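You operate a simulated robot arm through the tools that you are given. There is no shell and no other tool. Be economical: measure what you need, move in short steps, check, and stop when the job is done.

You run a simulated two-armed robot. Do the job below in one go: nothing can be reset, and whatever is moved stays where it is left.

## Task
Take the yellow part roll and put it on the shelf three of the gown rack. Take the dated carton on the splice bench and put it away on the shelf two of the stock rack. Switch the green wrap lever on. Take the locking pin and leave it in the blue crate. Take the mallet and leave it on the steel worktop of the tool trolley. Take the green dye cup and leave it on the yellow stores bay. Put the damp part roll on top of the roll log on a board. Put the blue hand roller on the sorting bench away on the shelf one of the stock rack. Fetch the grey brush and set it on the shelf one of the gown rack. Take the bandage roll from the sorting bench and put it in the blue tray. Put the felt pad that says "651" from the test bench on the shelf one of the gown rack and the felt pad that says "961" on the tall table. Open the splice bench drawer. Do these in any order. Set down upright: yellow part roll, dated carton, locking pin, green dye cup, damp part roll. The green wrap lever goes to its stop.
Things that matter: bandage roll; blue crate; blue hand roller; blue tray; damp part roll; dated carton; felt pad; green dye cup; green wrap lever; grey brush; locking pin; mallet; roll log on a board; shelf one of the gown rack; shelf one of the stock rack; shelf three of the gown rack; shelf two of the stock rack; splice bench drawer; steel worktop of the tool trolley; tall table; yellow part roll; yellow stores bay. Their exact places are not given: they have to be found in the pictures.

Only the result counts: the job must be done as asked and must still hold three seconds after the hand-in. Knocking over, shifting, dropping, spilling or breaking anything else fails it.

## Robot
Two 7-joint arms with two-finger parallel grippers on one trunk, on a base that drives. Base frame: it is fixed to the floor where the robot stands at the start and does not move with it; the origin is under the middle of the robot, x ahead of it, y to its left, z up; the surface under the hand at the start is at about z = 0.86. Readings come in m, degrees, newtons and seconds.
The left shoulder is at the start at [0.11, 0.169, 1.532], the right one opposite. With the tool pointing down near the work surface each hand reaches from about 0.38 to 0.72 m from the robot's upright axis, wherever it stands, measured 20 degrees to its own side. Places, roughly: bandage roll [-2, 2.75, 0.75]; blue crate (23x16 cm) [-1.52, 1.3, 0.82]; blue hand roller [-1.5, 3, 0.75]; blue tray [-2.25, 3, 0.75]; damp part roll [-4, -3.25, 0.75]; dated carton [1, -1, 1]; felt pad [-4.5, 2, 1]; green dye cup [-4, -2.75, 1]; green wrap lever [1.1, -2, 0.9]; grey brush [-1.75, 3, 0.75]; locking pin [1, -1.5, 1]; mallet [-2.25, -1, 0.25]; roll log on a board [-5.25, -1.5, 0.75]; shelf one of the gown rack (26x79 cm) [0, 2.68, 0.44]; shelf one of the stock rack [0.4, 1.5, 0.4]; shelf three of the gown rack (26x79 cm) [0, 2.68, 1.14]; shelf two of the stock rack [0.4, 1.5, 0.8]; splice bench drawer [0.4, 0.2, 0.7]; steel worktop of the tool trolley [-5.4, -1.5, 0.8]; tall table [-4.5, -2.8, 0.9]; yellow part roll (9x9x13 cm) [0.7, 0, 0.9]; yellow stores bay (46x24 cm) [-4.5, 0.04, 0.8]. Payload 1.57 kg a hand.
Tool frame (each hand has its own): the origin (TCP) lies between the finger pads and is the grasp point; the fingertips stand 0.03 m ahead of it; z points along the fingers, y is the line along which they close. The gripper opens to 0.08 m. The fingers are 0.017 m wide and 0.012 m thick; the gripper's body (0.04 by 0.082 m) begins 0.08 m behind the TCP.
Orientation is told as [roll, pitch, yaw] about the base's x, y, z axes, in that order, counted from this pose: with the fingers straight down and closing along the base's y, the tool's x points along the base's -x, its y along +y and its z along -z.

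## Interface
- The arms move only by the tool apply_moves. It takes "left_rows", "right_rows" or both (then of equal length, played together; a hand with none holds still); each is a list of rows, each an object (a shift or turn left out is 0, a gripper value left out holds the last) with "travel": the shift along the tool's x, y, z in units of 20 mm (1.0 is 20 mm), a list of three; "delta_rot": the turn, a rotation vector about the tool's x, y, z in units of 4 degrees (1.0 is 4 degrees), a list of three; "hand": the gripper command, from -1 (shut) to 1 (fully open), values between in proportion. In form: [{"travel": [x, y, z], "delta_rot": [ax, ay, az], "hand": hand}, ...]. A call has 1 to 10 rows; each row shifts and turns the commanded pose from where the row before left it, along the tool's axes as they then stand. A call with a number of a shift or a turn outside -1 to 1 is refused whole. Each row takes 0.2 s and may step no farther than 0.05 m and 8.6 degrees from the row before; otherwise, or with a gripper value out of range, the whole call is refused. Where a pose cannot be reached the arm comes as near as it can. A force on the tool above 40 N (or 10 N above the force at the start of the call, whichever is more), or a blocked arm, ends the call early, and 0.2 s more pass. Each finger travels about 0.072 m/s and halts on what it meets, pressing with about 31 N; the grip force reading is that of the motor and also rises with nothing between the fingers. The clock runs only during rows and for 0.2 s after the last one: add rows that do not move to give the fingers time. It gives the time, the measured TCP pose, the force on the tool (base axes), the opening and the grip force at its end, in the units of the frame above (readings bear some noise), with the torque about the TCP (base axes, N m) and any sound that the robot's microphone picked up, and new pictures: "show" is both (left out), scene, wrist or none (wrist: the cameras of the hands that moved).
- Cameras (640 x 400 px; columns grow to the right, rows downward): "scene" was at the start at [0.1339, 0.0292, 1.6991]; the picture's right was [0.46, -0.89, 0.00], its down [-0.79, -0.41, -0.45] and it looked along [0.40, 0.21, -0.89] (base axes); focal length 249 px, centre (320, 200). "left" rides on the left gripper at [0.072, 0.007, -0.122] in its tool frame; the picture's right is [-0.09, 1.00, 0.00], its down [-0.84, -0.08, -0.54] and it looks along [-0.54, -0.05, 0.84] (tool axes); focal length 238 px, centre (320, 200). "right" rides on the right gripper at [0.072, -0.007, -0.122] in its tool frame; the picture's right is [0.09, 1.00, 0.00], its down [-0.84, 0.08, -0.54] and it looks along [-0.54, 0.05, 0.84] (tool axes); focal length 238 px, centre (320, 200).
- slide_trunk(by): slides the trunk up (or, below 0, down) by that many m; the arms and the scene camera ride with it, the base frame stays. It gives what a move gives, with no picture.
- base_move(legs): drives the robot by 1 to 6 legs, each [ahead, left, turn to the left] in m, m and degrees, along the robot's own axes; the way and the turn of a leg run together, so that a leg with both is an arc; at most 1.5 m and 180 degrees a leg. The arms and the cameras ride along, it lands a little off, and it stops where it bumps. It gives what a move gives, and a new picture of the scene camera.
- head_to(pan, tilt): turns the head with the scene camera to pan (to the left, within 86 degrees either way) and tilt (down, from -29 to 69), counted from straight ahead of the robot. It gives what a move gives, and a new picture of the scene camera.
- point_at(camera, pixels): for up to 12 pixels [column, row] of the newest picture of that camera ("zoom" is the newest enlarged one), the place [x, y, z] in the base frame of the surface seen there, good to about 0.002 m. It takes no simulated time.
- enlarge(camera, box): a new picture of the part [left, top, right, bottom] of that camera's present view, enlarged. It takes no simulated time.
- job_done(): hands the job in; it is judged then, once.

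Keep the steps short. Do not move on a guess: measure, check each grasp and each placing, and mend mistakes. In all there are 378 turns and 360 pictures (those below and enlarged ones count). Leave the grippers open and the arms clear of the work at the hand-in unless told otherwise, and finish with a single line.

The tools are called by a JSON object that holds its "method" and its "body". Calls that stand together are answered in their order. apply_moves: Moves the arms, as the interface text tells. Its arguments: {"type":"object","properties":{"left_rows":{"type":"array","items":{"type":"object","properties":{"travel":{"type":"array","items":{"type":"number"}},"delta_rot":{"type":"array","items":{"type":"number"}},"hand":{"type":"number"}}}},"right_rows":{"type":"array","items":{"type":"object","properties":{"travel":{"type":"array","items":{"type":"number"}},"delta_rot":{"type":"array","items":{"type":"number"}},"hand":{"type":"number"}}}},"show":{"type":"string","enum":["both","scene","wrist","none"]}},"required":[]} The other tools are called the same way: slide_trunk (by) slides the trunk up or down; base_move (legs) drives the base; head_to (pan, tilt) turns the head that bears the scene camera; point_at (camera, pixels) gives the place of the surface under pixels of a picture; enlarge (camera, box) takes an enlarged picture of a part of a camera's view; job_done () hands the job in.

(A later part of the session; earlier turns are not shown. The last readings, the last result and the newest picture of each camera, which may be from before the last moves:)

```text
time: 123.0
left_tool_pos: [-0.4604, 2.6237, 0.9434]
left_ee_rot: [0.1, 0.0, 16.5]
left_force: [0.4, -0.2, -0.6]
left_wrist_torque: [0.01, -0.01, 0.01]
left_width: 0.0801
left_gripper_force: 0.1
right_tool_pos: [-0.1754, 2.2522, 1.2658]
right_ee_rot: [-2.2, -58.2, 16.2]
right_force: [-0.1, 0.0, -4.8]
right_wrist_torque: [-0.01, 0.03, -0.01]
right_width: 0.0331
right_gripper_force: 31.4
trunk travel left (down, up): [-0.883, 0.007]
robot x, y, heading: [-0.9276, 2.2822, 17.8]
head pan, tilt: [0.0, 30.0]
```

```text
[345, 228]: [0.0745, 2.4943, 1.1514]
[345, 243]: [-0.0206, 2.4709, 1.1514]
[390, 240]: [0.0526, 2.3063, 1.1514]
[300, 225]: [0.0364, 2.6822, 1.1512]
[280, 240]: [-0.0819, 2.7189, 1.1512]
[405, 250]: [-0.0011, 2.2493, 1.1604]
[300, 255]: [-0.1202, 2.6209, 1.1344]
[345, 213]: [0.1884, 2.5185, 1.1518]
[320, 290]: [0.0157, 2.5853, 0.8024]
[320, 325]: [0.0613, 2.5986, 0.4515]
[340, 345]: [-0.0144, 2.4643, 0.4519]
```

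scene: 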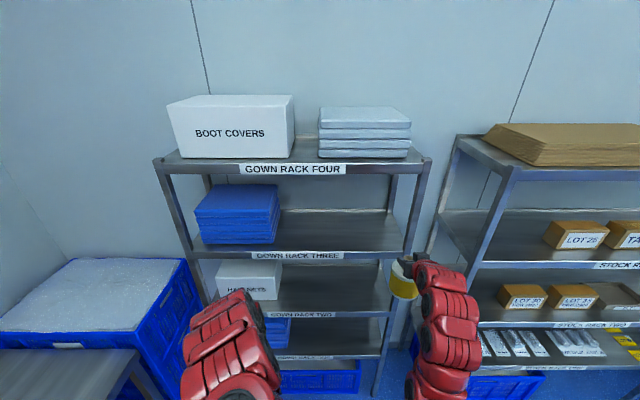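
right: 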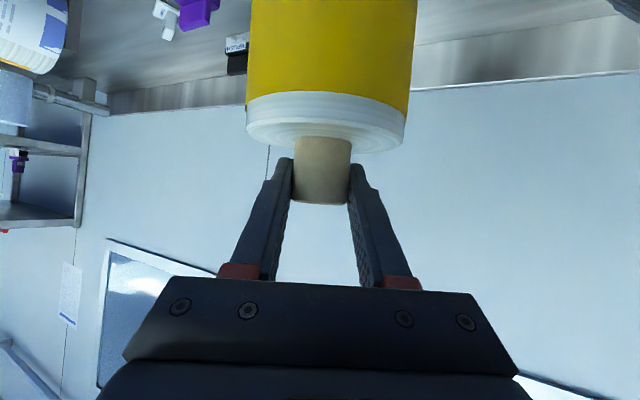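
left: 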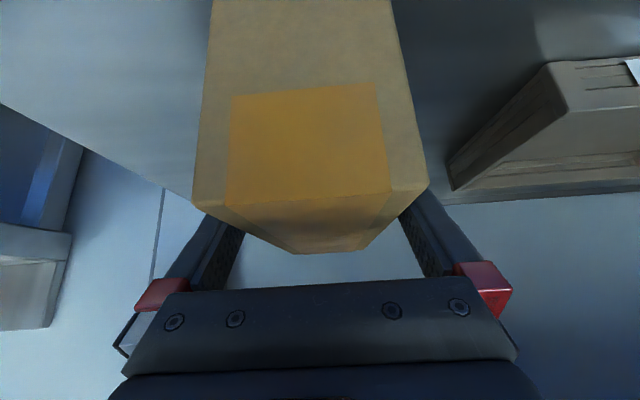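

Target for the roll: (0.007, 2.489) on shelf three (z 1.151). Raise the right hand 3 cm and straighten, then move left and forward.

{"method": "apply_moves", "body": {"right_rows": [{"travel": [-0.64, 0, -0.4], "delta_rot": [-0.29, 0, 0.466]}, {"travel": [-0.64, 0, -0.4]}, {"travel": [-0.44, 0, 0.7]}, {"travel": [-0.44, 0, 0.7]}, {"travel": [-0.44, 0, 0.7]}], "show": "none"}}

{"method": "base_move", "body": {"legs": [[0, 0.176, 0]]}}

```text
time: 124.2
left_tool_pos: [-0.4604, 2.6228, 0.9441]
left_ee_rot: [0.1, 0.0, 16.6]
left_force: [0.1, 0.5, 0.0]
left_wrist_torque: [0.0, -0.02, -0.01]
left_width: 0.0803
left_gripper_force: 0.2
right_tool_pos: [-0.1252, 2.2631, 1.2954]
right_ee_rot: [2.0, -58.2, 12.7]
right_force: [0.2, -0.7, -5.2]
right_wrist_torque: [-0.03, -0.05, 0.01]
right_width: 0.033
right_gripper_force: 31.1
trunk travel left (down, up): [-0.883, 0.007]
robot x, y, heading: [-0.9291, 2.2843, 18.0]
head pan, tilt: [0.0, 30.0]
```

```text
time: 125.7
left_tool_pos: [-0.5137, 2.7891, 0.9439]
left_ee_rot: [0.3, 0.0, 16.6]
left_force: [0.2, -0.2, 0.9]
left_wrist_torque: [0.01, 0.01, 0.03]
left_width: 0.0798
left_gripper_force: 0.1
right_tool_pos: [-0.1788, 2.4283, 1.2945]
right_ee_rot: [2.0, -58.2, 12.6]
right_force: [-0.2, -1.6, -4.8]
right_wrist_torque: [-0.01, 0.02, 0.02]
right_width: 0.0332
right_gripper_force: 31.0
trunk travel left (down, up): [-0.883, 0.007]
robot x, y, heading: [-0.9792, 2.4441, 18.3]
head pan, tilt: [0.0, 30.0]
```

scene: 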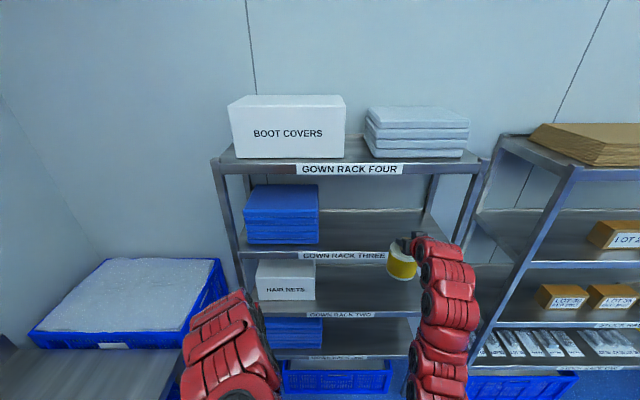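

{"method": "base_move", "body": {"legs": [[0.195, 0, 0]]}}

{"method": "apply_moves", "body": {"right_rows": [{"travel": [0.4, 0, 0.25]}, {"travel": [0.25, 0, 0.15]}], "show": "wrist"}}

```text
time: 127.3
left_tool_pos: [-0.3288, 2.8494, 0.9446]
left_ee_rot: [0.2, 0.0, 16.5]
left_force: [0.7, 0.0, 0.3]
left_wrist_torque: [-0.01, -0.02, -0.01]
left_width: 0.0799
left_gripper_force: 0.1
right_tool_pos: [0.0021, 2.4888, 1.2967]
right_ee_rot: [2.0, -58.2, 12.5]
right_force: [0.1, -0.6, -5.1]
right_wrist_torque: [-0.01, 0.0, 0.04]
right_width: 0.0332
right_gripper_force: 31.7
trunk travel left (down, up): [-0.883, 0.007]
robot x, y, heading: [-0.7947, 2.5057, 18.2]
head pan, tilt: [0.0, 30.0]
```

scene: 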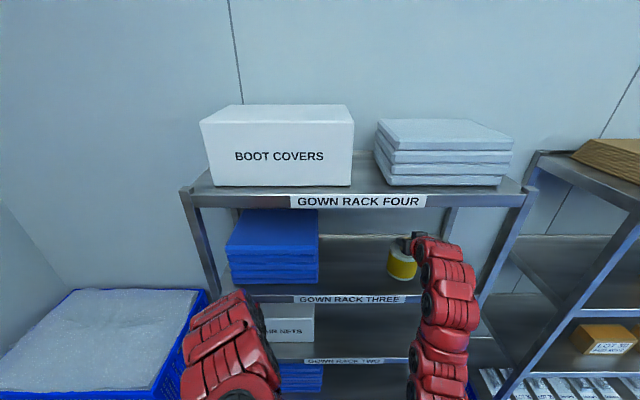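

```text
time: 127.9
left_tool_pos: [-0.3288, 2.849, 0.9442]
left_ee_rot: [0.3, 0.0, 16.4]
left_force: [-0.2, -0.6, 0.2]
left_wrist_torque: [0.01, -0.02, 0.0]
left_width: 0.0802
left_gripper_force: 0.0
right_tool_pos: [0.0044, 2.4892, 1.2802]
right_ee_rot: [2.0, -58.2, 12.6]
right_force: [0.0, -0.1, -5.0]
right_wrist_torque: [0.02, -0.02, 0.01]
right_width: 0.033
right_gripper_force: 31.4
trunk travel left (down, up): [-0.883, 0.007]
robot x, y, heading: [-0.7986, 2.5058, 17.7]
head pan, tilt: [0.0, 30.0]
```

right: 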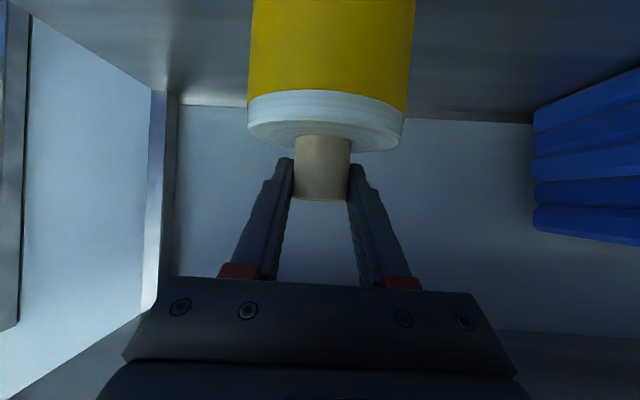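

{"method": "apply_moves", "body": {"right_rows": [{"travel": [0.2, 0, 0.125], "delta_rot": [0, -0.4, 0]}, {"travel": [0.17, 0, 0.105]}, {"travel": [0.13, 0, 0.08]}], "show": "none"}}

```text
time: 128.7
left_tool_pos: [-0.3279, 2.8489, 0.9443]
left_ee_rot: [0.1, -0.1, 16.6]
left_force: [0.3, -0.3, -0.4]
left_wrist_torque: [-0.02, -0.01, -0.01]
left_width: 0.0801
left_gripper_force: 0.1
right_tool_pos: [0.0042, 2.4891, 1.2704]
right_ee_rot: [1.9, -60.2, 12.6]
right_force: [2.9, 0.4, 2.7]
right_wrist_torque: [-0.3, -0.45, 0.1]
right_width: 0.0331
right_gripper_force: 30.7
trunk travel left (down, up): [-0.883, 0.007]
robot x, y, heading: [-0.7959, 2.5077, 17.8]
head pan, tilt: [0.0, 30.0]
```

{"method": "apply_moves", "body": {"right_rows": [{"travel": [0.06, 0, 0.04]}, {"hand": 1}, {"hand": 1}, {"hand": 1}, {"hand": 1}], "show": "wrist"}}

{"method": "base_move", "body": {"legs": [[-0.3, 0, 0]]}}

```text
time: 129.9
left_tool_pos: [-0.3298, 2.8493, 0.9445]
left_ee_rot: [0.2, -0.1, 16.5]
left_force: [-0.1, 0.2, -0.2]
left_wrist_torque: [-0.03, -0.02, 0.0]
left_width: 0.0801
left_gripper_force: 0.0
right_tool_pos: [0.0031, 2.4879, 1.2681]
right_ee_rot: [1.9, -59.8, 12.6]
right_force: [-0.6, 0.2, -0.2]
right_wrist_torque: [0.02, 0.01, 0.02]
right_width: 0.0801
right_gripper_force: 0.0
trunk travel left (down, up): [-0.883, 0.007]
robot x, y, heading: [-0.795, 2.5035, 17.9]
head pan, tilt: [0.0, 30.0]
```

right: 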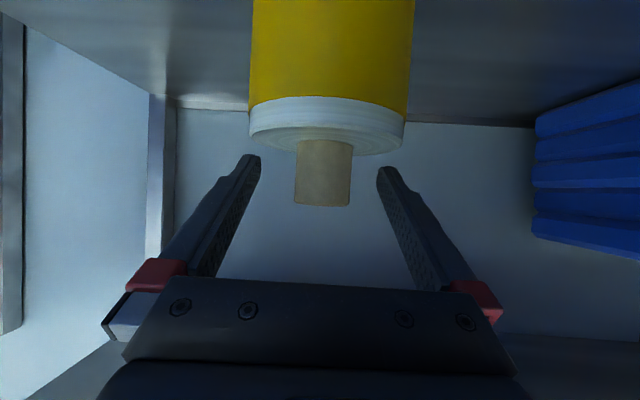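

```text
time: 131.9
left_tool_pos: [-0.6089, 2.7563, 0.9428]
left_ee_rot: [0.2, 0.0, 16.2]
left_force: [0.0, 0.4, 0.7]
left_wrist_torque: [-0.01, 0.03, 0.0]
left_width: 0.0799
left_gripper_force: 0.1
right_tool_pos: [-0.2783, 2.3956, 1.2671]
right_ee_rot: [2.0, -59.8, 12.4]
right_force: [-0.3, 0.1, -0.1]
right_wrist_torque: [-0.03, 0.02, -0.02]
right_width: 0.0799
right_gripper_force: 0.1
trunk travel left (down, up): [-0.883, 0.007]
robot x, y, heading: [-1.0764, 2.4183, 17.7]
head pan, tilt: [0.0, 30.0]
```

scene: 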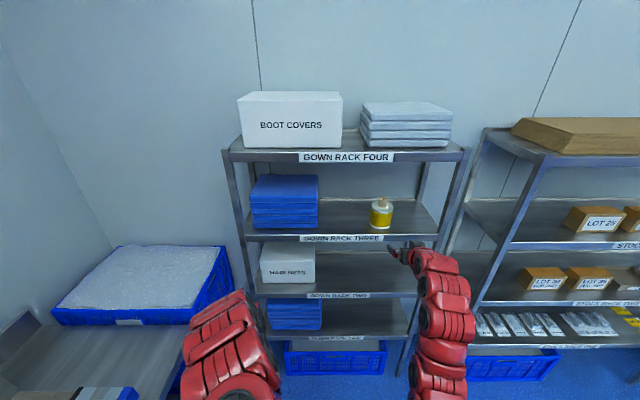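

Yellow roll stands on gown shelf three. Now look left at the sorting bench.

{"method": "head_to", "body": {"pan": 60, "tilt": 35}}

{"method": "point_at", "body": {"camera": "scene", "pixels": [[100, 200], [200, 150]]}}

```text
time: 133.2
left_tool_pos: [-0.6105, 2.756, 0.944]
left_ee_rot: [0.2, -0.2, 16.4]
left_force: [0.1, 0.4, -0.3]
left_wrist_torque: [0.02, 0.01, 0.0]
left_width: 0.08
left_gripper_force: 0.0
right_tool_pos: [-0.2799, 2.3967, 1.2679]
right_ee_rot: [2.0, -59.9, 12.3]
right_force: [-0.3, -1.0, 0.7]
right_wrist_torque: [-0.01, 0.0, 0.0]
right_width: 0.08
right_gripper_force: 0.0
trunk travel left (down, up): [-0.883, 0.007]
robot x, y, heading: [-1.0779, 2.4172, 18.2]
head pan, tilt: [60.0, 35.0]
```

scene: 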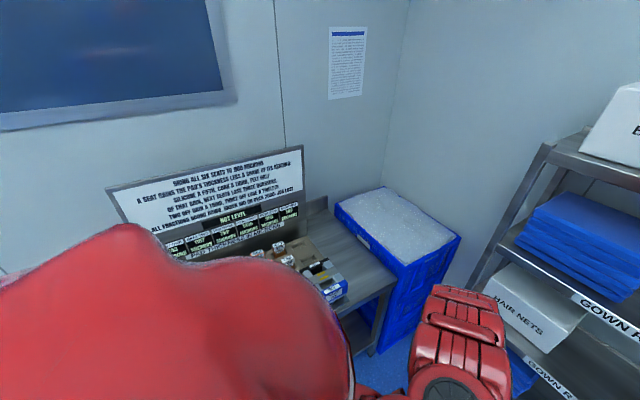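

```text
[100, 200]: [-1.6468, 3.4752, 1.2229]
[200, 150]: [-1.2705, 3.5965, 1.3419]
```

{"method": "base_move", "body": {"legs": [[0, -0.37, 0], [0, 0, 90.8]]}}

{"method": "head_to", "body": {"pan": 25, "tilt": 30}}

```text
time: 139.4
left_tool_pos: [-1.3075, 2.5176, 0.9443]
left_ee_rot: [0.2, -0.1, 107.1]
left_force: [-0.5, 0.1, 0.0]
left_wrist_torque: [0.0, -0.03, -0.02]
left_width: 0.0798
left_gripper_force: 0.0
right_tool_pos: [-0.9534, 2.8547, 1.2673]
right_ee_rot: [1.9, -59.8, 103.2]
right_force: [-0.3, -0.6, 0.0]
right_wrist_torque: [0.0, -0.03, -0.02]
right_width: 0.0801
right_gripper_force: 0.1
trunk travel left (down, up): [-0.883, 0.007]
robot x, y, heading: [-0.9635, 2.0577, 108.6]
head pan, tilt: [60.0, 35.0]
```

scene: 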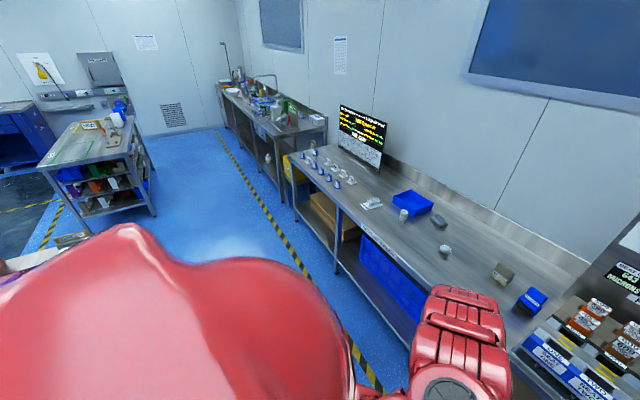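

```text
time: 140.5
left_tool_pos: [-1.309, 2.518, 0.9449]
left_ee_rot: [0.2, -0.1, 107.2]
left_force: [-0.1, -0.4, 0.5]
left_wrist_torque: [-0.01, 0.05, 0.01]
left_width: 0.0799
left_gripper_force: 0.0
right_tool_pos: [-0.9517, 2.8546, 1.2671]
right_ee_rot: [1.9, -59.9, 103.2]
right_force: [-0.6, -0.1, 0.1]
right_wrist_torque: [-0.02, 0.0, -0.01]
right_width: 0.0801
right_gripper_force: 0.0
trunk travel left (down, up): [-0.883, 0.007]
robot x, y, heading: [-0.9626, 2.0555, 108.3]
head pan, tilt: [25.0, 30.0]
```

scene: 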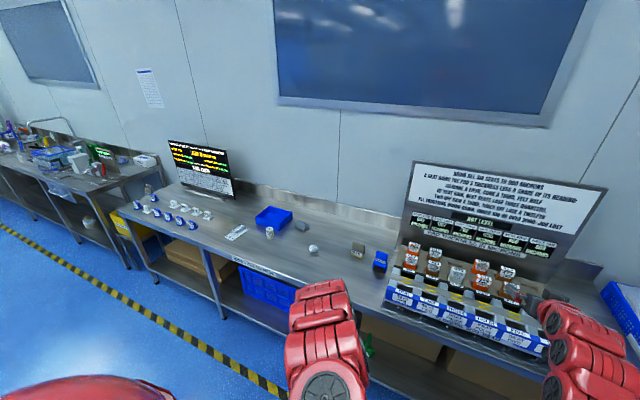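

{"method": "enlarge", "body": {"camera": "scene", "box": [210, 190, 410, 300]}}

{"method": "enlarge", "body": {"camera": "scene", "box": [380, 150, 620, 360]}}

```text
3.20 times, centred on (310, 245) of scene
```

zoom: 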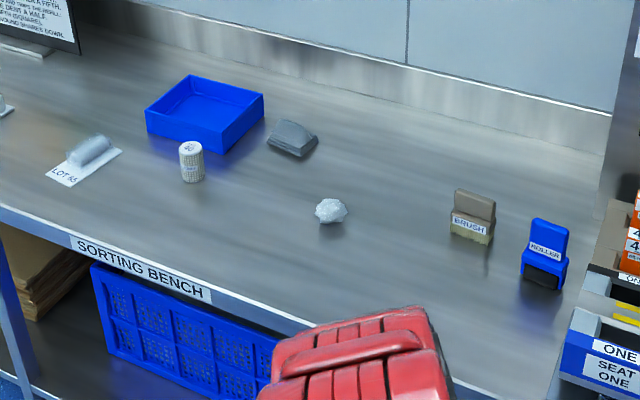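

```text
1.90 times, centred on (500, 255) of scene
```

zoom: 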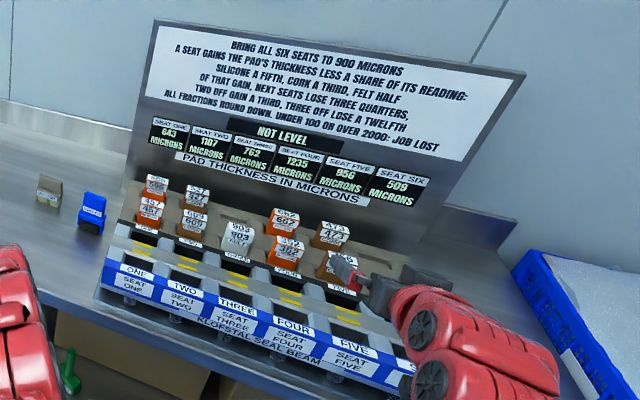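

{"method": "enlarge", "body": {"camera": "scene", "box": [210, 190, 410, 300]}}

{"method": "point_at", "body": {"camera": "zoom", "pixels": [[190, 150], [192, 178], [205, 115], [150, 120], [225, 145], [260, 98], [475, 200], [468, 235], [548, 230], [540, 278], [330, 212], [150, 240]]}}

```text
3.20 times, centred on (310, 245) of scene
```

zoom: 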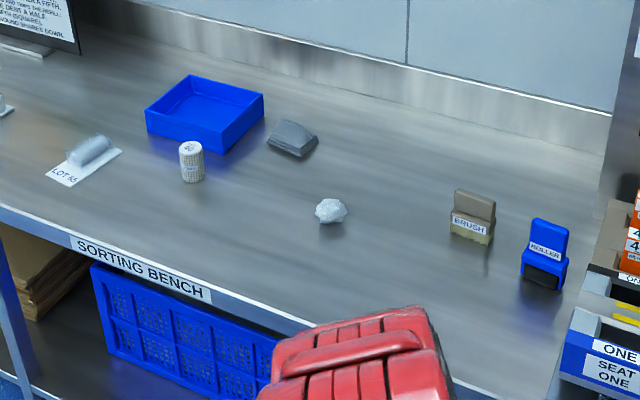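

```text
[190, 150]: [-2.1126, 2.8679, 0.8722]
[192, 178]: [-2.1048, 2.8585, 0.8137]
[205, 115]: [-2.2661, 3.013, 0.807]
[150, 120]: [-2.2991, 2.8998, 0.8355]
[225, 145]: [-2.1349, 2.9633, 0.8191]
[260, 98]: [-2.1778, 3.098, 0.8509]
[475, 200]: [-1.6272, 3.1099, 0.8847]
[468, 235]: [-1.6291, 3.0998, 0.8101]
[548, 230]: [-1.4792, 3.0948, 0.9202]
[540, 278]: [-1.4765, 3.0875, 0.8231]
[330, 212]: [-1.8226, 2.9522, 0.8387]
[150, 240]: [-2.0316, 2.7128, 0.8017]
```

Items found: bandage roll (−2.11, 2.865), tray centre (−2.24, 3.0), brush (−1.63, 3.11), roller (−1.48, 3.09); bench z 0.805. Drive to bring the left hand over the bandage roll.

{"method": "base_move", "body": {"legs": [[0.3, 0, 0.7], [0, 0.64, 0], [0.22, 0, 0]]}}

{"method": "apply_moves", "body": {"left_rows": [{"travel": [-0.5, 0, 0], "hand": 1}, {"travel": [-0.5, 0, 0]}], "show": "wrist"}}

```text
time: 147.0
left_tool_pos: [-2.1004, 2.7752, 0.9456]
left_ee_rot: [0.1, -0.1, 108.5]
left_force: [1.4, 0.2, 0.8]
left_wrist_torque: [-0.03, 0.03, 0.0]
left_width: 0.08
left_gripper_force: 0.0
right_tool_pos: [-1.7533, 3.1197, 1.2688]
right_ee_rot: [2.0, -59.9, 104.6]
right_force: [-0.5, -0.7, 0.1]
right_wrist_torque: [0.0, -0.02, 0.0]
right_width: 0.0799
right_gripper_force: 0.1
trunk travel left (down, up): [-0.883, 0.007]
robot x, y, heading: [-1.7434, 2.3226, 109.9]
head pan, tilt: [25.0, 30.0]
```

scene: 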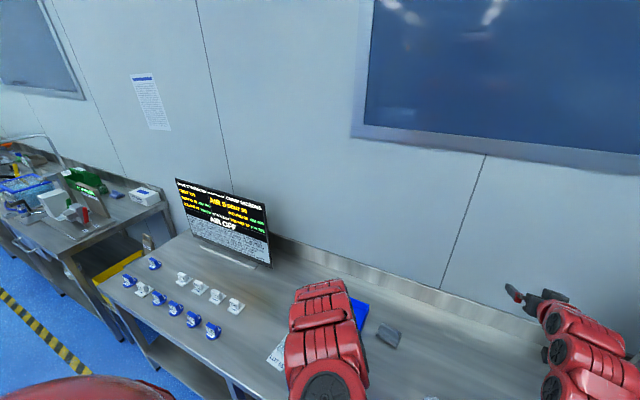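

```text
time: 147.6
left_tool_pos: [-2.1084, 2.7937, 0.9429]
left_ee_rot: [0.1, 0.0, 108.6]
left_force: [-0.4, 0.7, -0.7]
left_wrist_torque: [0.01, 0.01, 0.04]
left_width: 0.0802
left_gripper_force: 0.0
right_tool_pos: [-1.7542, 3.1215, 1.2686]
right_ee_rot: [2.0, -59.8, 104.5]
right_force: [0.8, -0.1, 0.1]
right_wrist_torque: [0.02, 0.04, -0.01]
right_width: 0.0801
right_gripper_force: 0.2
trunk travel left (down, up): [-0.883, 0.007]
robot x, y, heading: [-1.7417, 2.3263, 109.8]
head pan, tilt: [25.0, 30.0]
```

left: 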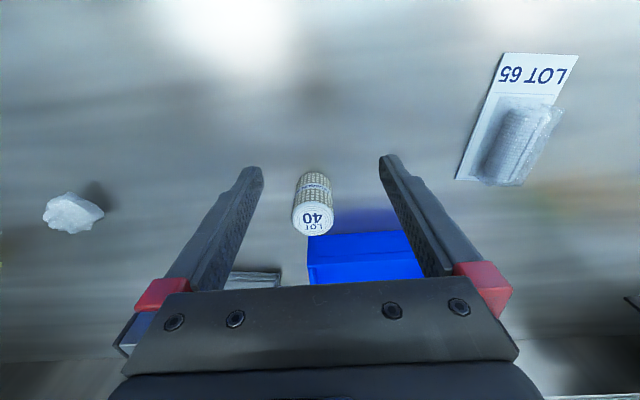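

{"method": "point_at", "body": {"camera": "left", "pixels": [[514, 140], [535, 72], [314, 218], [313, 185], [314, 200], [350, 240]]}}

{"method": "enlarge", "body": {"camera": "left", "box": [260, 40, 600, 260]}}

```text
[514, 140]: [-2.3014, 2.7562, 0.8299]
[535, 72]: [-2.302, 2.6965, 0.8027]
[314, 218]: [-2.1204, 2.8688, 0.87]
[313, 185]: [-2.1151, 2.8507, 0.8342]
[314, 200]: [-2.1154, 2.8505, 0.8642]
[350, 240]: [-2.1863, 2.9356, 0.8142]
```

```text
1.82 times, centred on (430, 150) of left
```

zoom: 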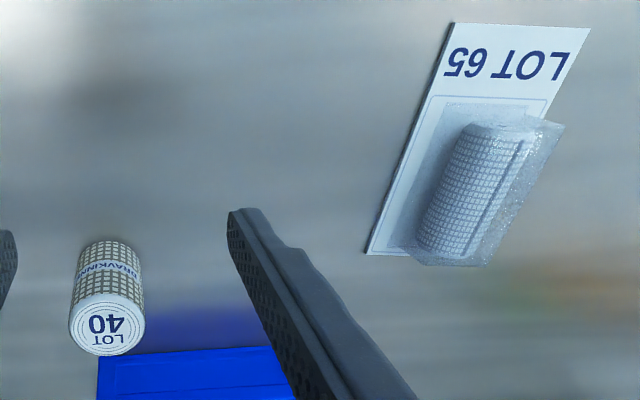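

{"method": "apply_moves", "body": {"left_rows": [{"travel": [-0.925, -0.16, 0]}, {"travel": [-0.925, -0.16, 0]}, {"travel": [-0.925, -0.16, 0]}, {"travel": [-0.925, -0.16, 0]}, {"travel": [0, 0, 0.93]}, {"travel": [0, 0, 0.93]}, {"travel": [0, 0, 0.93]}, {"travel": [0, 0, 0.93]}, {"travel": [0, 0, 0.5]}], "show": "wrist"}}

```text
time: 149.6
left_tool_pos: [-2.1171, 2.865, 0.8712]
left_ee_rot: [0.2, 0.0, 108.5]
left_force: [-0.1, -0.2, 0.5]
left_wrist_torque: [0.04, -0.02, 0.02]
left_width: 0.0798
left_gripper_force: 0.2
left hand out of reach, approached as far as the arm can: row 8, 9
right_tool_pos: [-1.7533, 3.1213, 1.2675]
right_ee_rot: [2.0, -59.9, 104.5]
right_force: [0.0, -0.9, -0.8]
right_wrist_torque: [0.0, -0.02, 0.04]
right_width: 0.0802
right_gripper_force: 0.1
trunk travel left (down, up): [-0.883, 0.007]
robot x, y, heading: [-1.7476, 2.3227, 110.0]
head pan, tilt: [25.0, 30.0]
```

left: 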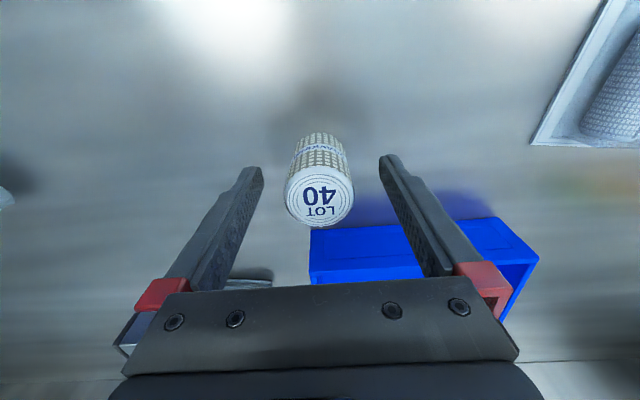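

Arm is at its lower reach limit; lower with the trunk by 2 cm, then grip.

{"method": "slide_trunk", "body": {"by": -0.022}}

{"method": "apply_moves", "body": {"left_rows": [{"hand": -1}, {"hand": -1}, {"hand": -1}, {"hand": -1}], "show": "wrist"}}

{"method": "slide_trunk", "body": {"by": 0.028}}

```text
time: 150.3
left_tool_pos: [-2.1178, 2.8657, 0.8512]
left_ee_rot: [0.2, -0.1, 108.5]
left_force: [-0.6, 0.0, -0.9]
left_wrist_torque: [0.02, -0.03, 0.01]
left_width: 0.0799
left_gripper_force: 0.1
right_tool_pos: [-1.7533, 3.1204, 1.246]
right_ee_rot: [2.0, -59.9, 104.6]
right_force: [0.5, -0.4, 0.9]
right_wrist_torque: [0.0, 0.01, -0.02]
right_width: 0.0801
right_gripper_force: 0.1
trunk travel left (down, up): [-0.861, 0.029]
robot x, y, heading: [-1.7385, 2.3222, 109.8]
head pan, tilt: [25.0, 30.0]
```

```text
time: 151.3
left_tool_pos: [-2.1179, 2.8656, 0.8504]
left_ee_rot: [0.2, -0.1, 108.5]
left_force: [-0.9, 0.3, 0.1]
left_wrist_torque: [0.01, 0.01, 0.0]
left_width: 0.0418
left_gripper_force: 31.6
right_tool_pos: [-1.7538, 3.122, 1.2457]
right_ee_rot: [2.0, -59.9, 104.5]
right_force: [-0.5, 0.5, -0.3]
right_wrist_torque: [0.02, 0.01, -0.02]
right_width: 0.0801
right_gripper_force: 0.1
trunk travel left (down, up): [-0.861, 0.029]
robot x, y, heading: [-1.7471, 2.3253, 109.8]
head pan, tilt: [25.0, 30.0]
```

left: 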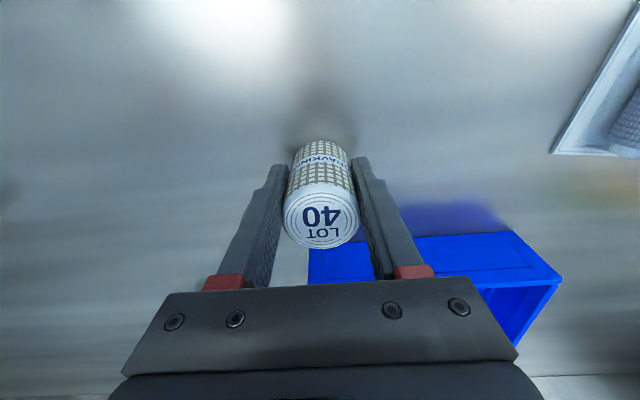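

```text
time: 152.0
left_tool_pos: [-2.1189, 2.8665, 0.8768]
left_ee_rot: [0.2, 0.0, 108.6]
left_force: [0.3, -0.9, -0.7]
left_wrist_torque: [-0.05, -0.01, 0.01]
left_width: 0.0416
left_gripper_force: 30.8
right_tool_pos: [-1.7545, 3.1218, 1.2748]
right_ee_rot: [2.1, -59.7, 104.6]
right_force: [-0.3, -0.4, 0.1]
right_wrist_torque: [-0.01, -0.01, 0.02]
right_width: 0.08
right_gripper_force: 0.1
trunk travel left (down, up): [-0.889, 0.001]
robot x, y, heading: [-1.7415, 2.3214, 110.2]
head pan, tilt: [25.0, 30.0]
```

{"method": "apply_moves", "body": {"left_rows": [{"travel": [0, 0, -1]}, {"travel": [0, 0, -1]}, {"travel": [0, 0, -0.5]}], "show": "none"}}

{"method": "base_move", "body": {"legs": [[0.09, 0.065, 0]]}}

{"method": "apply_moves", "body": {"left_rows": [{"travel": [-0.9, 0, 0]}, {"travel": [-0.9, 0, 0]}, {"travel": [-0.9, 0, 0]}, {"travel": [-0.9, 0, 0]}], "show": "wrist"}}

```text
time: 152.8
left_tool_pos: [-2.1184, 2.8677, 0.928]
left_ee_rot: [0.2, -0.1, 108.5]
left_force: [0.5, -0.6, -0.1]
left_wrist_torque: [0.04, 0.0, 0.0]
left_width: 0.0419
left_gripper_force: 31.1
right_tool_pos: [-1.7545, 3.1207, 1.2735]
right_ee_rot: [2.0, -59.9, 104.6]
right_force: [0.4, -1.7, -0.2]
right_wrist_torque: [-0.02, -0.01, 0.01]
right_width: 0.08
right_gripper_force: 0.1
trunk travel left (down, up): [-0.889, 0.001]
robot x, y, heading: [-1.7444, 2.3224, 110.1]
head pan, tilt: [25.0, 30.0]
```

```text
time: 154.0
left_tool_pos: [-2.2072, 2.9314, 0.9286]
left_ee_rot: [0.2, -0.1, 108.4]
left_force: [0.7, -0.1, 0.1]
left_wrist_torque: [0.0, -0.01, -0.03]
left_width: 0.0419
left_gripper_force: 31.1
right_tool_pos: [-1.8413, 3.1855, 1.2744]
right_ee_rot: [2.0, -59.9, 104.2]
right_force: [0.1, -0.4, -1.0]
right_wrist_torque: [0.0, 0.0, -0.03]
right_width: 0.0799
right_gripper_force: 0.0
trunk travel left (down, up): [-0.889, 0.001]
robot x, y, heading: [-1.8377, 2.3872, 109.6]
head pan, tilt: [25.0, 30.0]
```

scene: 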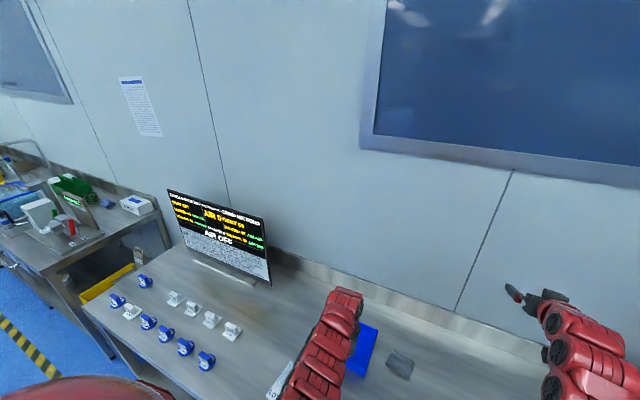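

```text
time: 155.0
left_tool_pos: [-2.2156, 2.9594, 0.9302]
left_ee_rot: [0.2, 0.1, 108.3]
left_force: [0.4, 0.2, -0.4]
left_wrist_torque: [0.0, 0.0, 0.0]
left_width: 0.0419
left_gripper_force: 30.6
left hand out of reach, approached as far as the arm can: row 2, 3, 4
right_tool_pos: [-1.8424, 3.1855, 1.2744]
right_ee_rot: [2.0, -59.9, 104.3]
right_force: [-0.2, -0.1, 0.2]
right_wrist_torque: [-0.04, 0.02, 0.01]
right_width: 0.0798
right_gripper_force: 0.1
trunk travel left (down, up): [-0.889, 0.001]
robot x, y, heading: [-1.8342, 2.3864, 109.3]
head pan, tilt: [25.0, 30.0]
```

left: 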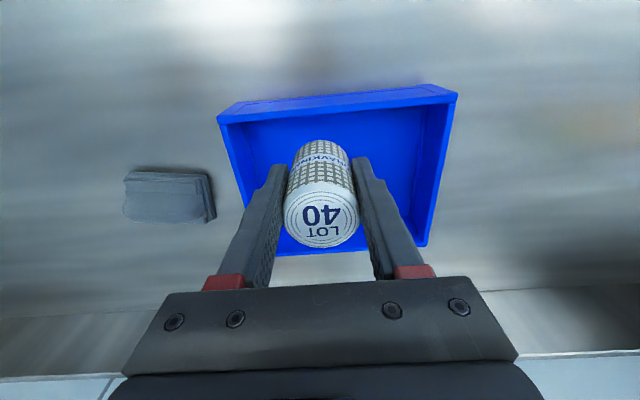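

{"method": "point_at", "body": {"camera": "left", "pixels": [[222, 114], [452, 97], [425, 243], [248, 165], [300, 125], [410, 180]]}}

```text
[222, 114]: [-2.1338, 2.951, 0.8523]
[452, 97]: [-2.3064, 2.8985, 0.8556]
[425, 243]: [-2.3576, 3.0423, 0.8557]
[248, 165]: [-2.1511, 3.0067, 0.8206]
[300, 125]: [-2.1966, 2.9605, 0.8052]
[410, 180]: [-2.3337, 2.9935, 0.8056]
```

{"method": "base_move", "body": {"legs": [[0.03, 0.02, 0]]}}

{"method": "slide_trunk", "body": {"by": -0.073}}

```text
time: 155.9
left_tool_pos: [-2.2389, 2.9797, 0.9345]
left_ee_rot: [0.3, -0.3, 108.1]
left_force: [0.1, -0.4, -0.8]
left_wrist_torque: [0.02, 0.02, -0.02]
left_width: 0.0418
left_gripper_force: 31.1
right_tool_pos: [-1.8657, 3.2031, 1.2768]
right_ee_rot: [2.3, -60.1, 104.0]
right_force: [0.4, -1.1, 1.1]
right_wrist_torque: [0.01, 0.0, -0.01]
right_width: 0.0801
right_gripper_force: 0.0
trunk travel left (down, up): [-0.889, 0.001]
robot x, y, heading: [-1.8659, 2.4054, 109.9]
head pan, tilt: [25.0, 30.0]
```

scene: 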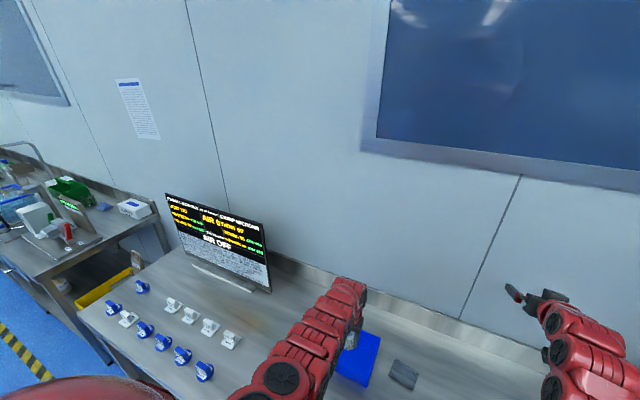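

```text
time: 157.0
left_tool_pos: [-2.2422, 2.9802, 0.8594]
left_ee_rot: [0.2, -0.2, 108.2]
left_force: [0.4, -0.7, -0.1]
left_wrist_torque: [0.0, 0.02, 0.01]
left_width: 0.0418
left_gripper_force: 30.5
right_tool_pos: [-1.8686, 3.2073, 1.2013]
right_ee_rot: [2.0, -59.9, 104.2]
right_force: [-0.3, 0.1, 0.3]
right_wrist_torque: [0.01, 0.01, 0.0]
right_width: 0.0802
right_gripper_force: 0.1
trunk travel left (down, up): [-0.816, 0.074]
robot x, y, heading: [-1.8628, 2.4098, 109.8]
head pan, tilt: [25.0, 30.0]
```

{"method": "slide_trunk", "body": {"by": -0.006}}

{"method": "apply_moves", "body": {"left_rows": [{"hand": 1}, {"hand": 1}, {"hand": 1}], "show": "none"}}

{"method": "slide_trunk", "body": {"by": 0.078}}

{"method": "apply_moves", "body": {"left_rows": [{"travel": [0, 0, -0.5]}], "show": "wrist"}}

```text
time: 157.5
left_tool_pos: [-2.2429, 2.9798, 0.8564]
left_ee_rot: [0.2, -0.6, 108.2]
left_force: [-2.0, -1.2, 29.0]
left_wrist_torque: [0.08, 0.06, 0.0]
left_width: 0.0419
left_gripper_force: 30.9
right_tool_pos: [-1.8673, 3.2043, 1.1968]
right_ee_rot: [2.0, -60.0, 104.2]
right_force: [-1.0, 0.1, 0.1]
right_wrist_torque: [-0.01, -0.01, 0.03]
right_width: 0.08
right_gripper_force: 0.1
trunk travel left (down, up): [-0.81, 0.08]
robot x, y, heading: [-1.8623, 2.4073, 109.6]
head pan, tilt: [25.0, 30.0]
```

```text
time: 158.3
left_tool_pos: [-2.2438, 2.9806, 0.8512]
left_ee_rot: [0.1, 0.1, 108.2]
left_force: [0.6, 0.4, 0.0]
left_wrist_torque: [-0.02, 0.03, -0.01]
left_width: 0.08
left_gripper_force: 0.1
right_tool_pos: [-1.8693, 3.2078, 1.1957]
right_ee_rot: [1.9, -59.7, 104.3]
right_force: [-0.5, 0.0, 0.3]
right_wrist_torque: [0.01, 0.03, 0.04]
right_width: 0.08
right_gripper_force: 0.2
trunk travel left (down, up): [-0.81, 0.08]
robot x, y, heading: [-1.8619, 2.4046, 109.6]
head pan, tilt: [25.0, 30.0]
```

```text
time: 159.5
left_tool_pos: [-2.2433, 2.9805, 0.9297]
left_ee_rot: [0.2, 0.0, 108.2]
left_force: [-0.1, 0.7, -0.4]
left_wrist_torque: [0.03, 0.0, 0.01]
left_width: 0.0799
left_gripper_force: 0.0
right_tool_pos: [-1.8696, 3.2076, 1.2738]
right_ee_rot: [2.0, -59.9, 104.3]
right_force: [0.8, 0.9, 0.1]
right_wrist_torque: [-0.02, 0.03, -0.01]
right_width: 0.0797
right_gripper_force: 0.0
trunk travel left (down, up): [-0.888, 0.002]
robot x, y, heading: [-1.8637, 2.4034, 109.6]
head pan, tilt: [25.0, 30.0]
```

```text
time: 159.9
left_tool_pos: [-2.2424, 2.9818, 0.9408]
left_ee_rot: [0.2, -0.3, 108.3]
left_force: [-0.3, -0.2, -0.2]
left_wrist_torque: [0.04, 0.0, -0.01]
left_width: 0.0797
left_gripper_force: 0.1
right_tool_pos: [-1.868, 3.2071, 1.2725]
right_ee_rot: [2.2, -60.0, 104.2]
right_force: [-0.1, 0.6, -0.2]
right_wrist_torque: [0.02, 0.04, -0.01]
right_width: 0.08
right_gripper_force: 0.1
trunk travel left (down, up): [-0.888, 0.002]
robot x, y, heading: [-1.8623, 2.4082, 109.7]
head pan, tilt: [25.0, 30.0]
```

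left: 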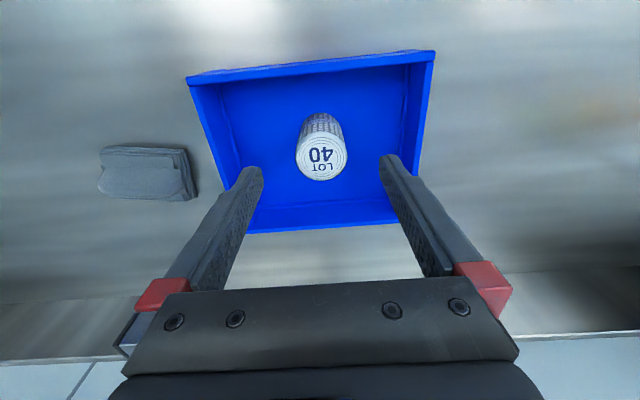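

Bandage roll is in the blue tray. Now move right so the right hand comes near the roller and the left near the brush.

{"method": "base_move", "body": {"legs": [[-0.235, 0, 0], [0, -0.32, 0]]}}

{"method": "head_to", "body": {"pan": -5, "tilt": 45}}

{"method": "enlarge", "body": {"camera": "scene", "box": [270, 100, 430, 230]}}

```text
time: 163.4
left_tool_pos: [-1.8585, 2.8718, 0.94]
left_ee_rot: [0.1, -0.2, 108.2]
left_force: [0.6, 0.0, 0.5]
left_wrist_torque: [0.0, 0.0, -0.02]
left_width: 0.08
left_gripper_force: 0.1
right_tool_pos: [-1.4858, 3.0967, 1.2736]
right_ee_rot: [1.9, -59.9, 104.3]
right_force: [0.2, 0.5, -0.4]
right_wrist_torque: [-0.03, 0.0, 0.03]
right_width: 0.08
right_gripper_force: 0.0
trunk travel left (down, up): [-0.888, 0.002]
robot x, y, heading: [-1.4741, 2.2959, 109.6]
head pan, tilt: [25.0, 30.0]
```

scene: 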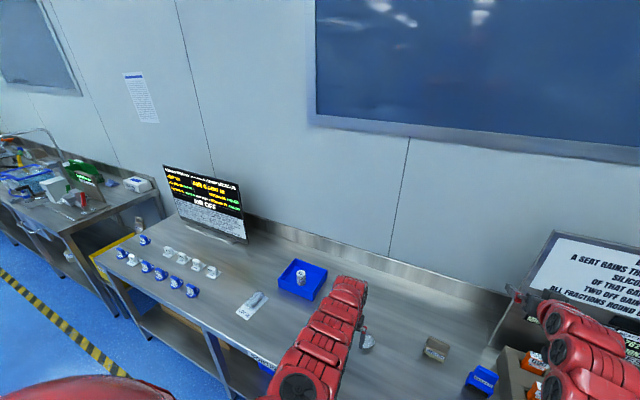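

```text
time: 164.3
left_tool_pos: [-1.8581, 2.871, 0.94]
left_ee_rot: [0.1, -0.1, 108.2]
left_force: [-0.3, -0.5, 0.1]
left_wrist_torque: [-0.03, 0.01, -0.01]
left_width: 0.08
left_gripper_force: 0.1
right_tool_pos: [-1.4854, 3.0968, 1.2734]
right_ee_rot: [1.9, -59.9, 104.3]
right_force: [-0.8, -0.6, 0.4]
right_wrist_torque: [0.0, 0.01, 0.0]
right_width: 0.0798
right_gripper_force: 0.1
trunk travel left (down, up): [-0.888, 0.002]
robot x, y, heading: [-1.479, 2.2977, 109.8]
head pan, tilt: [-5.0, 45.0]
```

scene: 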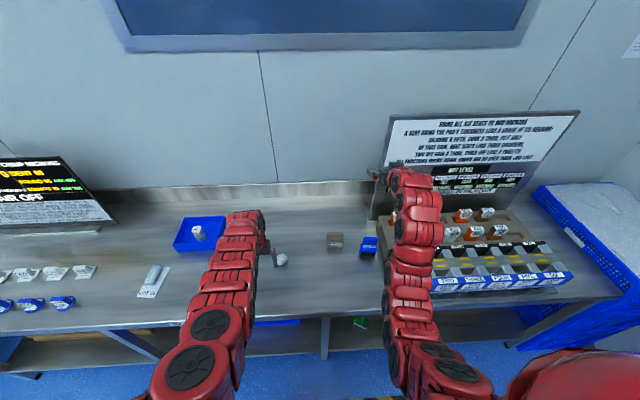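

```text
3.08 times, centred on (350, 165) of scene
```

zoom: 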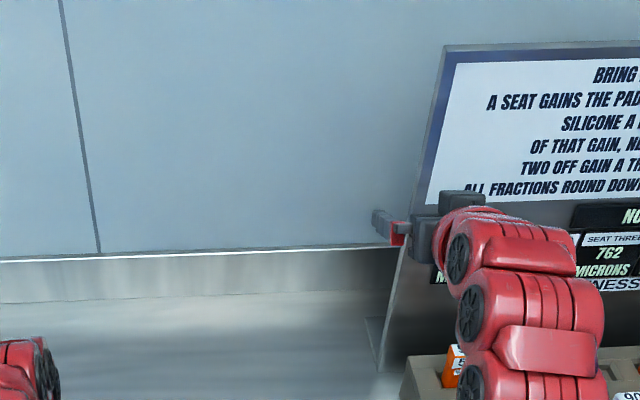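

{"method": "enlarge", "body": {"camera": "scene", "box": [310, 215, 406, 275]}}

{"method": "point_at", "body": {"camera": "zoom", "pixels": [[395, 155], [370, 175], [420, 175], [393, 235], [395, 265], [165, 125], [130, 135], [200, 138], [163, 190], [163, 155], [350, 260], [440, 265]]}}

```text
6.67 times, centred on (358, 245) of scene
```

zoom: 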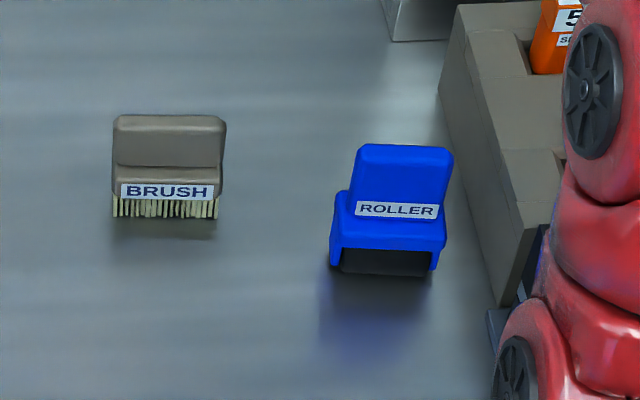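

```text
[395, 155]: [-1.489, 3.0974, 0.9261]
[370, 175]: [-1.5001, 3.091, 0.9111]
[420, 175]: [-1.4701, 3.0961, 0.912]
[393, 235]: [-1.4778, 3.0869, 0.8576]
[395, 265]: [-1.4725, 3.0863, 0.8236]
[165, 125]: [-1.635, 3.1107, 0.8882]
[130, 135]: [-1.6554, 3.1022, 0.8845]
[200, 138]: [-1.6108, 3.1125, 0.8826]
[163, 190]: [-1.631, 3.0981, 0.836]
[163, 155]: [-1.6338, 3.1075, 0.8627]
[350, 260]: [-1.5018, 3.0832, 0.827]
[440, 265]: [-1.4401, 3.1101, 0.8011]
```

{"method": "point_at", "body": {"camera": "zoom", "pixels": [[362, 165], [445, 170], [360, 190], [440, 195], [340, 245], [435, 250], [120, 150], [218, 152], [120, 175], [216, 178], [125, 122], [218, 124]]}}

```text
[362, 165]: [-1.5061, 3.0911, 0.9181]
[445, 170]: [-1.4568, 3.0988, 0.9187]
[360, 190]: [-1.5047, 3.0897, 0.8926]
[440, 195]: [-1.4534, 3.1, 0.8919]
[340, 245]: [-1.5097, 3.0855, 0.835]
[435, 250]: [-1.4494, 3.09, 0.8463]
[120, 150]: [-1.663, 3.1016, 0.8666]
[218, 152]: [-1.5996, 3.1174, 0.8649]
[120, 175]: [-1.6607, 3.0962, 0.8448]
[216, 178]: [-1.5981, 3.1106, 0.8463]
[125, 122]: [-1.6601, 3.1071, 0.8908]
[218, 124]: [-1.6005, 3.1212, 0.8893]
```

Roller handle ≈5.5 cm wide facing 100°, brush ≈7.4 cm wide facing 103°. Lower the right hand toward the roller handle while raising and tilting the left.

{"method": "apply_moves", "body": {"left_rows": [{"travel": [0, 0, -1], "delta_rot": [0, -1, 0]}, {"travel": [-0.07, 0, -1], "delta_rot": [0, -1, 0]}, {"travel": [-0.14, 0, -1], "delta_rot": [0, -1, 0]}, {"travel": [-0.21, 0, -0.98], "delta_rot": [0, -1, 0]}, {"travel": [-0.28, 0, -0.96], "delta_rot": [0, -1, 0]}, {"travel": [-0.34, 0, -0.94], "delta_rot": [0, -1, 0]}, {"travel": [-0.41, 0, -0.91], "delta_rot": [0, -1, 0]}, {"travel": [-0.47, 0, -0.88], "delta_rot": [0, -1, 0]}, {"travel": [-0.53, 0, -0.85], "delta_rot": [0, -1, 0]}, {"travel": [-0.59, 0, -0.81], "delta_rot": [0, -1, 0]}], "right_rows": [{"travel": [0.866, 0, 0.5], "delta_rot": [0.866, 0, 0.5]}, {"travel": [0.866, 0, 0.5]}, {"travel": [0.866, 0, 0.5]}, {"travel": [0.866, 0, 0.5]}, {"travel": [0.866, 0, 0.5]}, {"travel": [0.866, 0, 0.5]}, {"travel": [0.866, 0, 0.5]}, {"travel": [0.866, 0, 0.5]}, {"travel": [0.866, 0, 0.5]}, {"travel": [0.866, 0, 0.5]}], "show": "wrist"}}

```text
time: 166.5
left_tool_pos: [-1.8589, 2.8719, 1.142]
left_ee_rot: [0.2, -40.2, 108.3]
left_force: [-0.6, 0.7, 0.5]
left_wrist_torque: [0.02, -0.01, 0.02]
left_width: 0.0802
left_gripper_force: 0.0
right_tool_pos: [-1.4882, 3.0954, 1.0742]
right_ee_rot: [1.8, -59.9, 100.5]
right_force: [0.0, -0.5, -0.2]
right_wrist_torque: [0.04, 0.02, 0.0]
right_width: 0.0801
right_gripper_force: 0.0
trunk travel left (down, up): [-0.888, 0.002]
robot x, y, heading: [-1.4795, 2.3, 109.8]
head pan, tilt: [-5.0, 45.0]
```

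right: 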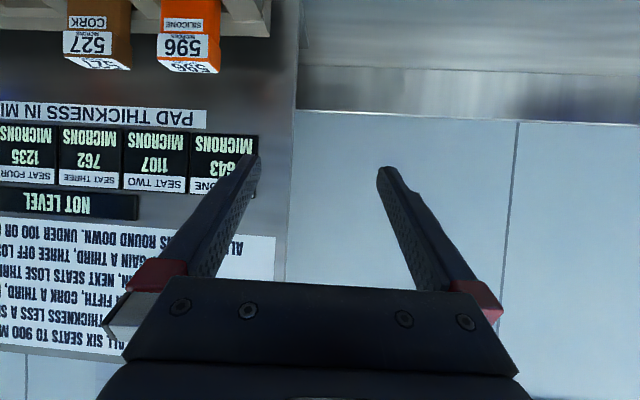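
left: 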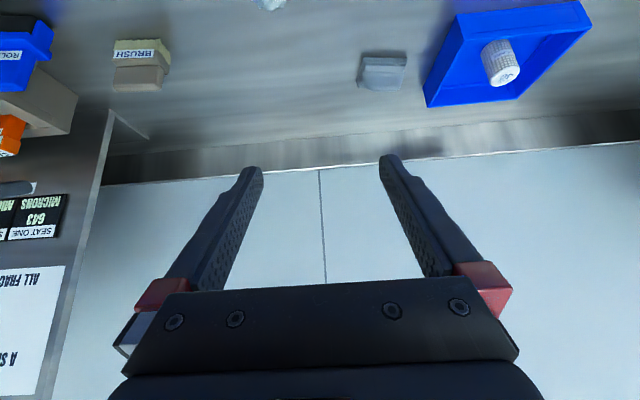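

{"method": "enlarge", "body": {"camera": "scene", "box": [330, 205, 426, 265]}}

{"method": "point_at", "body": {"camera": "zoom", "pixels": [[330, 70], [345, 140], [365, 200], [345, 240], [375, 300], [400, 150], [310, 330]]}}

```text
6.67 times, centred on (378, 235) of scene
```

zoom: 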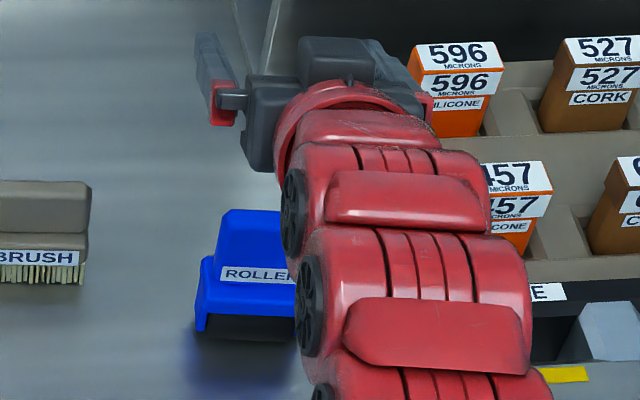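

```text
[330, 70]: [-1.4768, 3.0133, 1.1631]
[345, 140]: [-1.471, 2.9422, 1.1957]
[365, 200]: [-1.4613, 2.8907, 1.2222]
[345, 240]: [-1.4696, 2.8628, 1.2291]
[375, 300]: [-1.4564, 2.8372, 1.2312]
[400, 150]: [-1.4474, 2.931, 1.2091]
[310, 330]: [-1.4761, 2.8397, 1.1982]
```

{"method": "apply_moves", "body": {"right_rows": [{"travel": [0.785, -0.033, 0.53]}, {"travel": [0.785, -0.033, 0.53]}, {"travel": [0.785, -0.033, 0.53]}, {"travel": [0.785, -0.033, 0.53]}, {"travel": [0.785, -0.033, 0.53]}, {"travel": [0.785, -0.033, 0.53]}, {"travel": [0.785, -0.033, 0.53]}], "show": "wrist"}}

```text
time: 168.1
left_tool_pos: [-1.857, 2.8729, 1.1418]
left_ee_rot: [0.2, -40.1, 108.0]
left_force: [0.2, 0.3, 0.4]
left_wrist_torque: [0.04, -0.01, 0.01]
left_width: 0.08
left_gripper_force: 0.2
right_tool_pos: [-1.4878, 3.1056, 0.939]
right_ee_rot: [1.9, -59.7, 100.4]
right_force: [0.4, 0.4, 0.6]
right_wrist_torque: [0.01, 0.02, 0.02]
right_width: 0.08
right_gripper_force: 0.0
trunk travel left (down, up): [-0.888, 0.002]
robot x, y, heading: [-1.4799, 2.2959, 109.8]
head pan, tilt: [-5.0, 45.0]
```

right: 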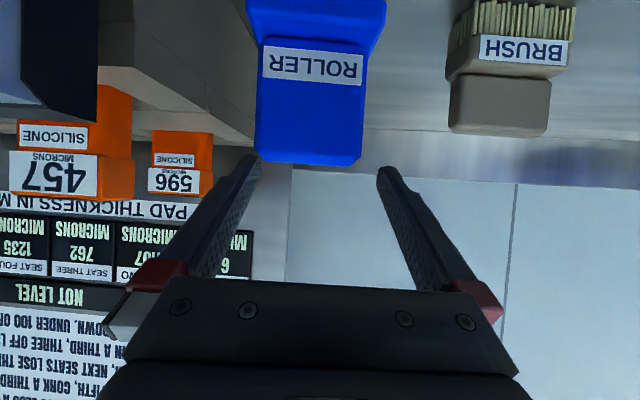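

{"method": "apply_moves", "body": {"right_rows": [{"travel": [0.75, -0.08, 0.43]}, {"travel": [0.75, -0.08, 0.43]}, {"hand": -1}, {"hand": -1}, {"hand": -1}], "show": "wrist"}}

```text
time: 169.3
left_tool_pos: [-1.8577, 2.8715, 1.1405]
left_ee_rot: [0.2, -40.1, 108.1]
left_force: [0.3, 0.4, 0.0]
left_wrist_torque: [-0.02, 0.01, 0.01]
left_width: 0.0802
left_gripper_force: 0.0
right_tool_pos: [-1.4772, 3.1066, 0.9044]
right_ee_rot: [1.6, -59.0, 98.9]
right_force: [0.5, -0.4, 0.1]
right_wrist_torque: [-0.05, -0.02, 0.0]
right_width: 0.0599
right_gripper_force: 31.0
right hand out of reach, approached as far as the arm can: row 2
trunk travel left (down, up): [-0.888, 0.002]
robot x, y, heading: [-1.4785, 2.2974, 109.5]
head pan, tilt: [-5.0, 45.0]
```

right: 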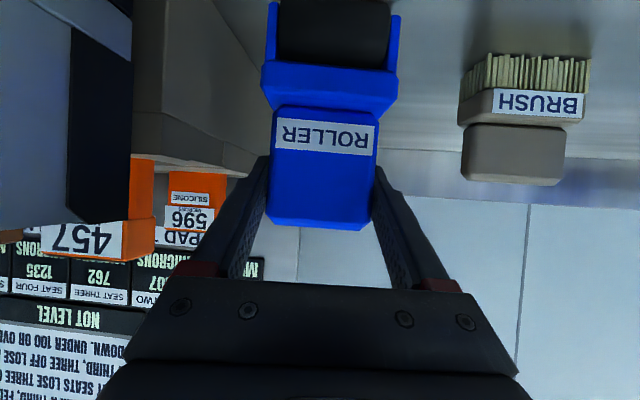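

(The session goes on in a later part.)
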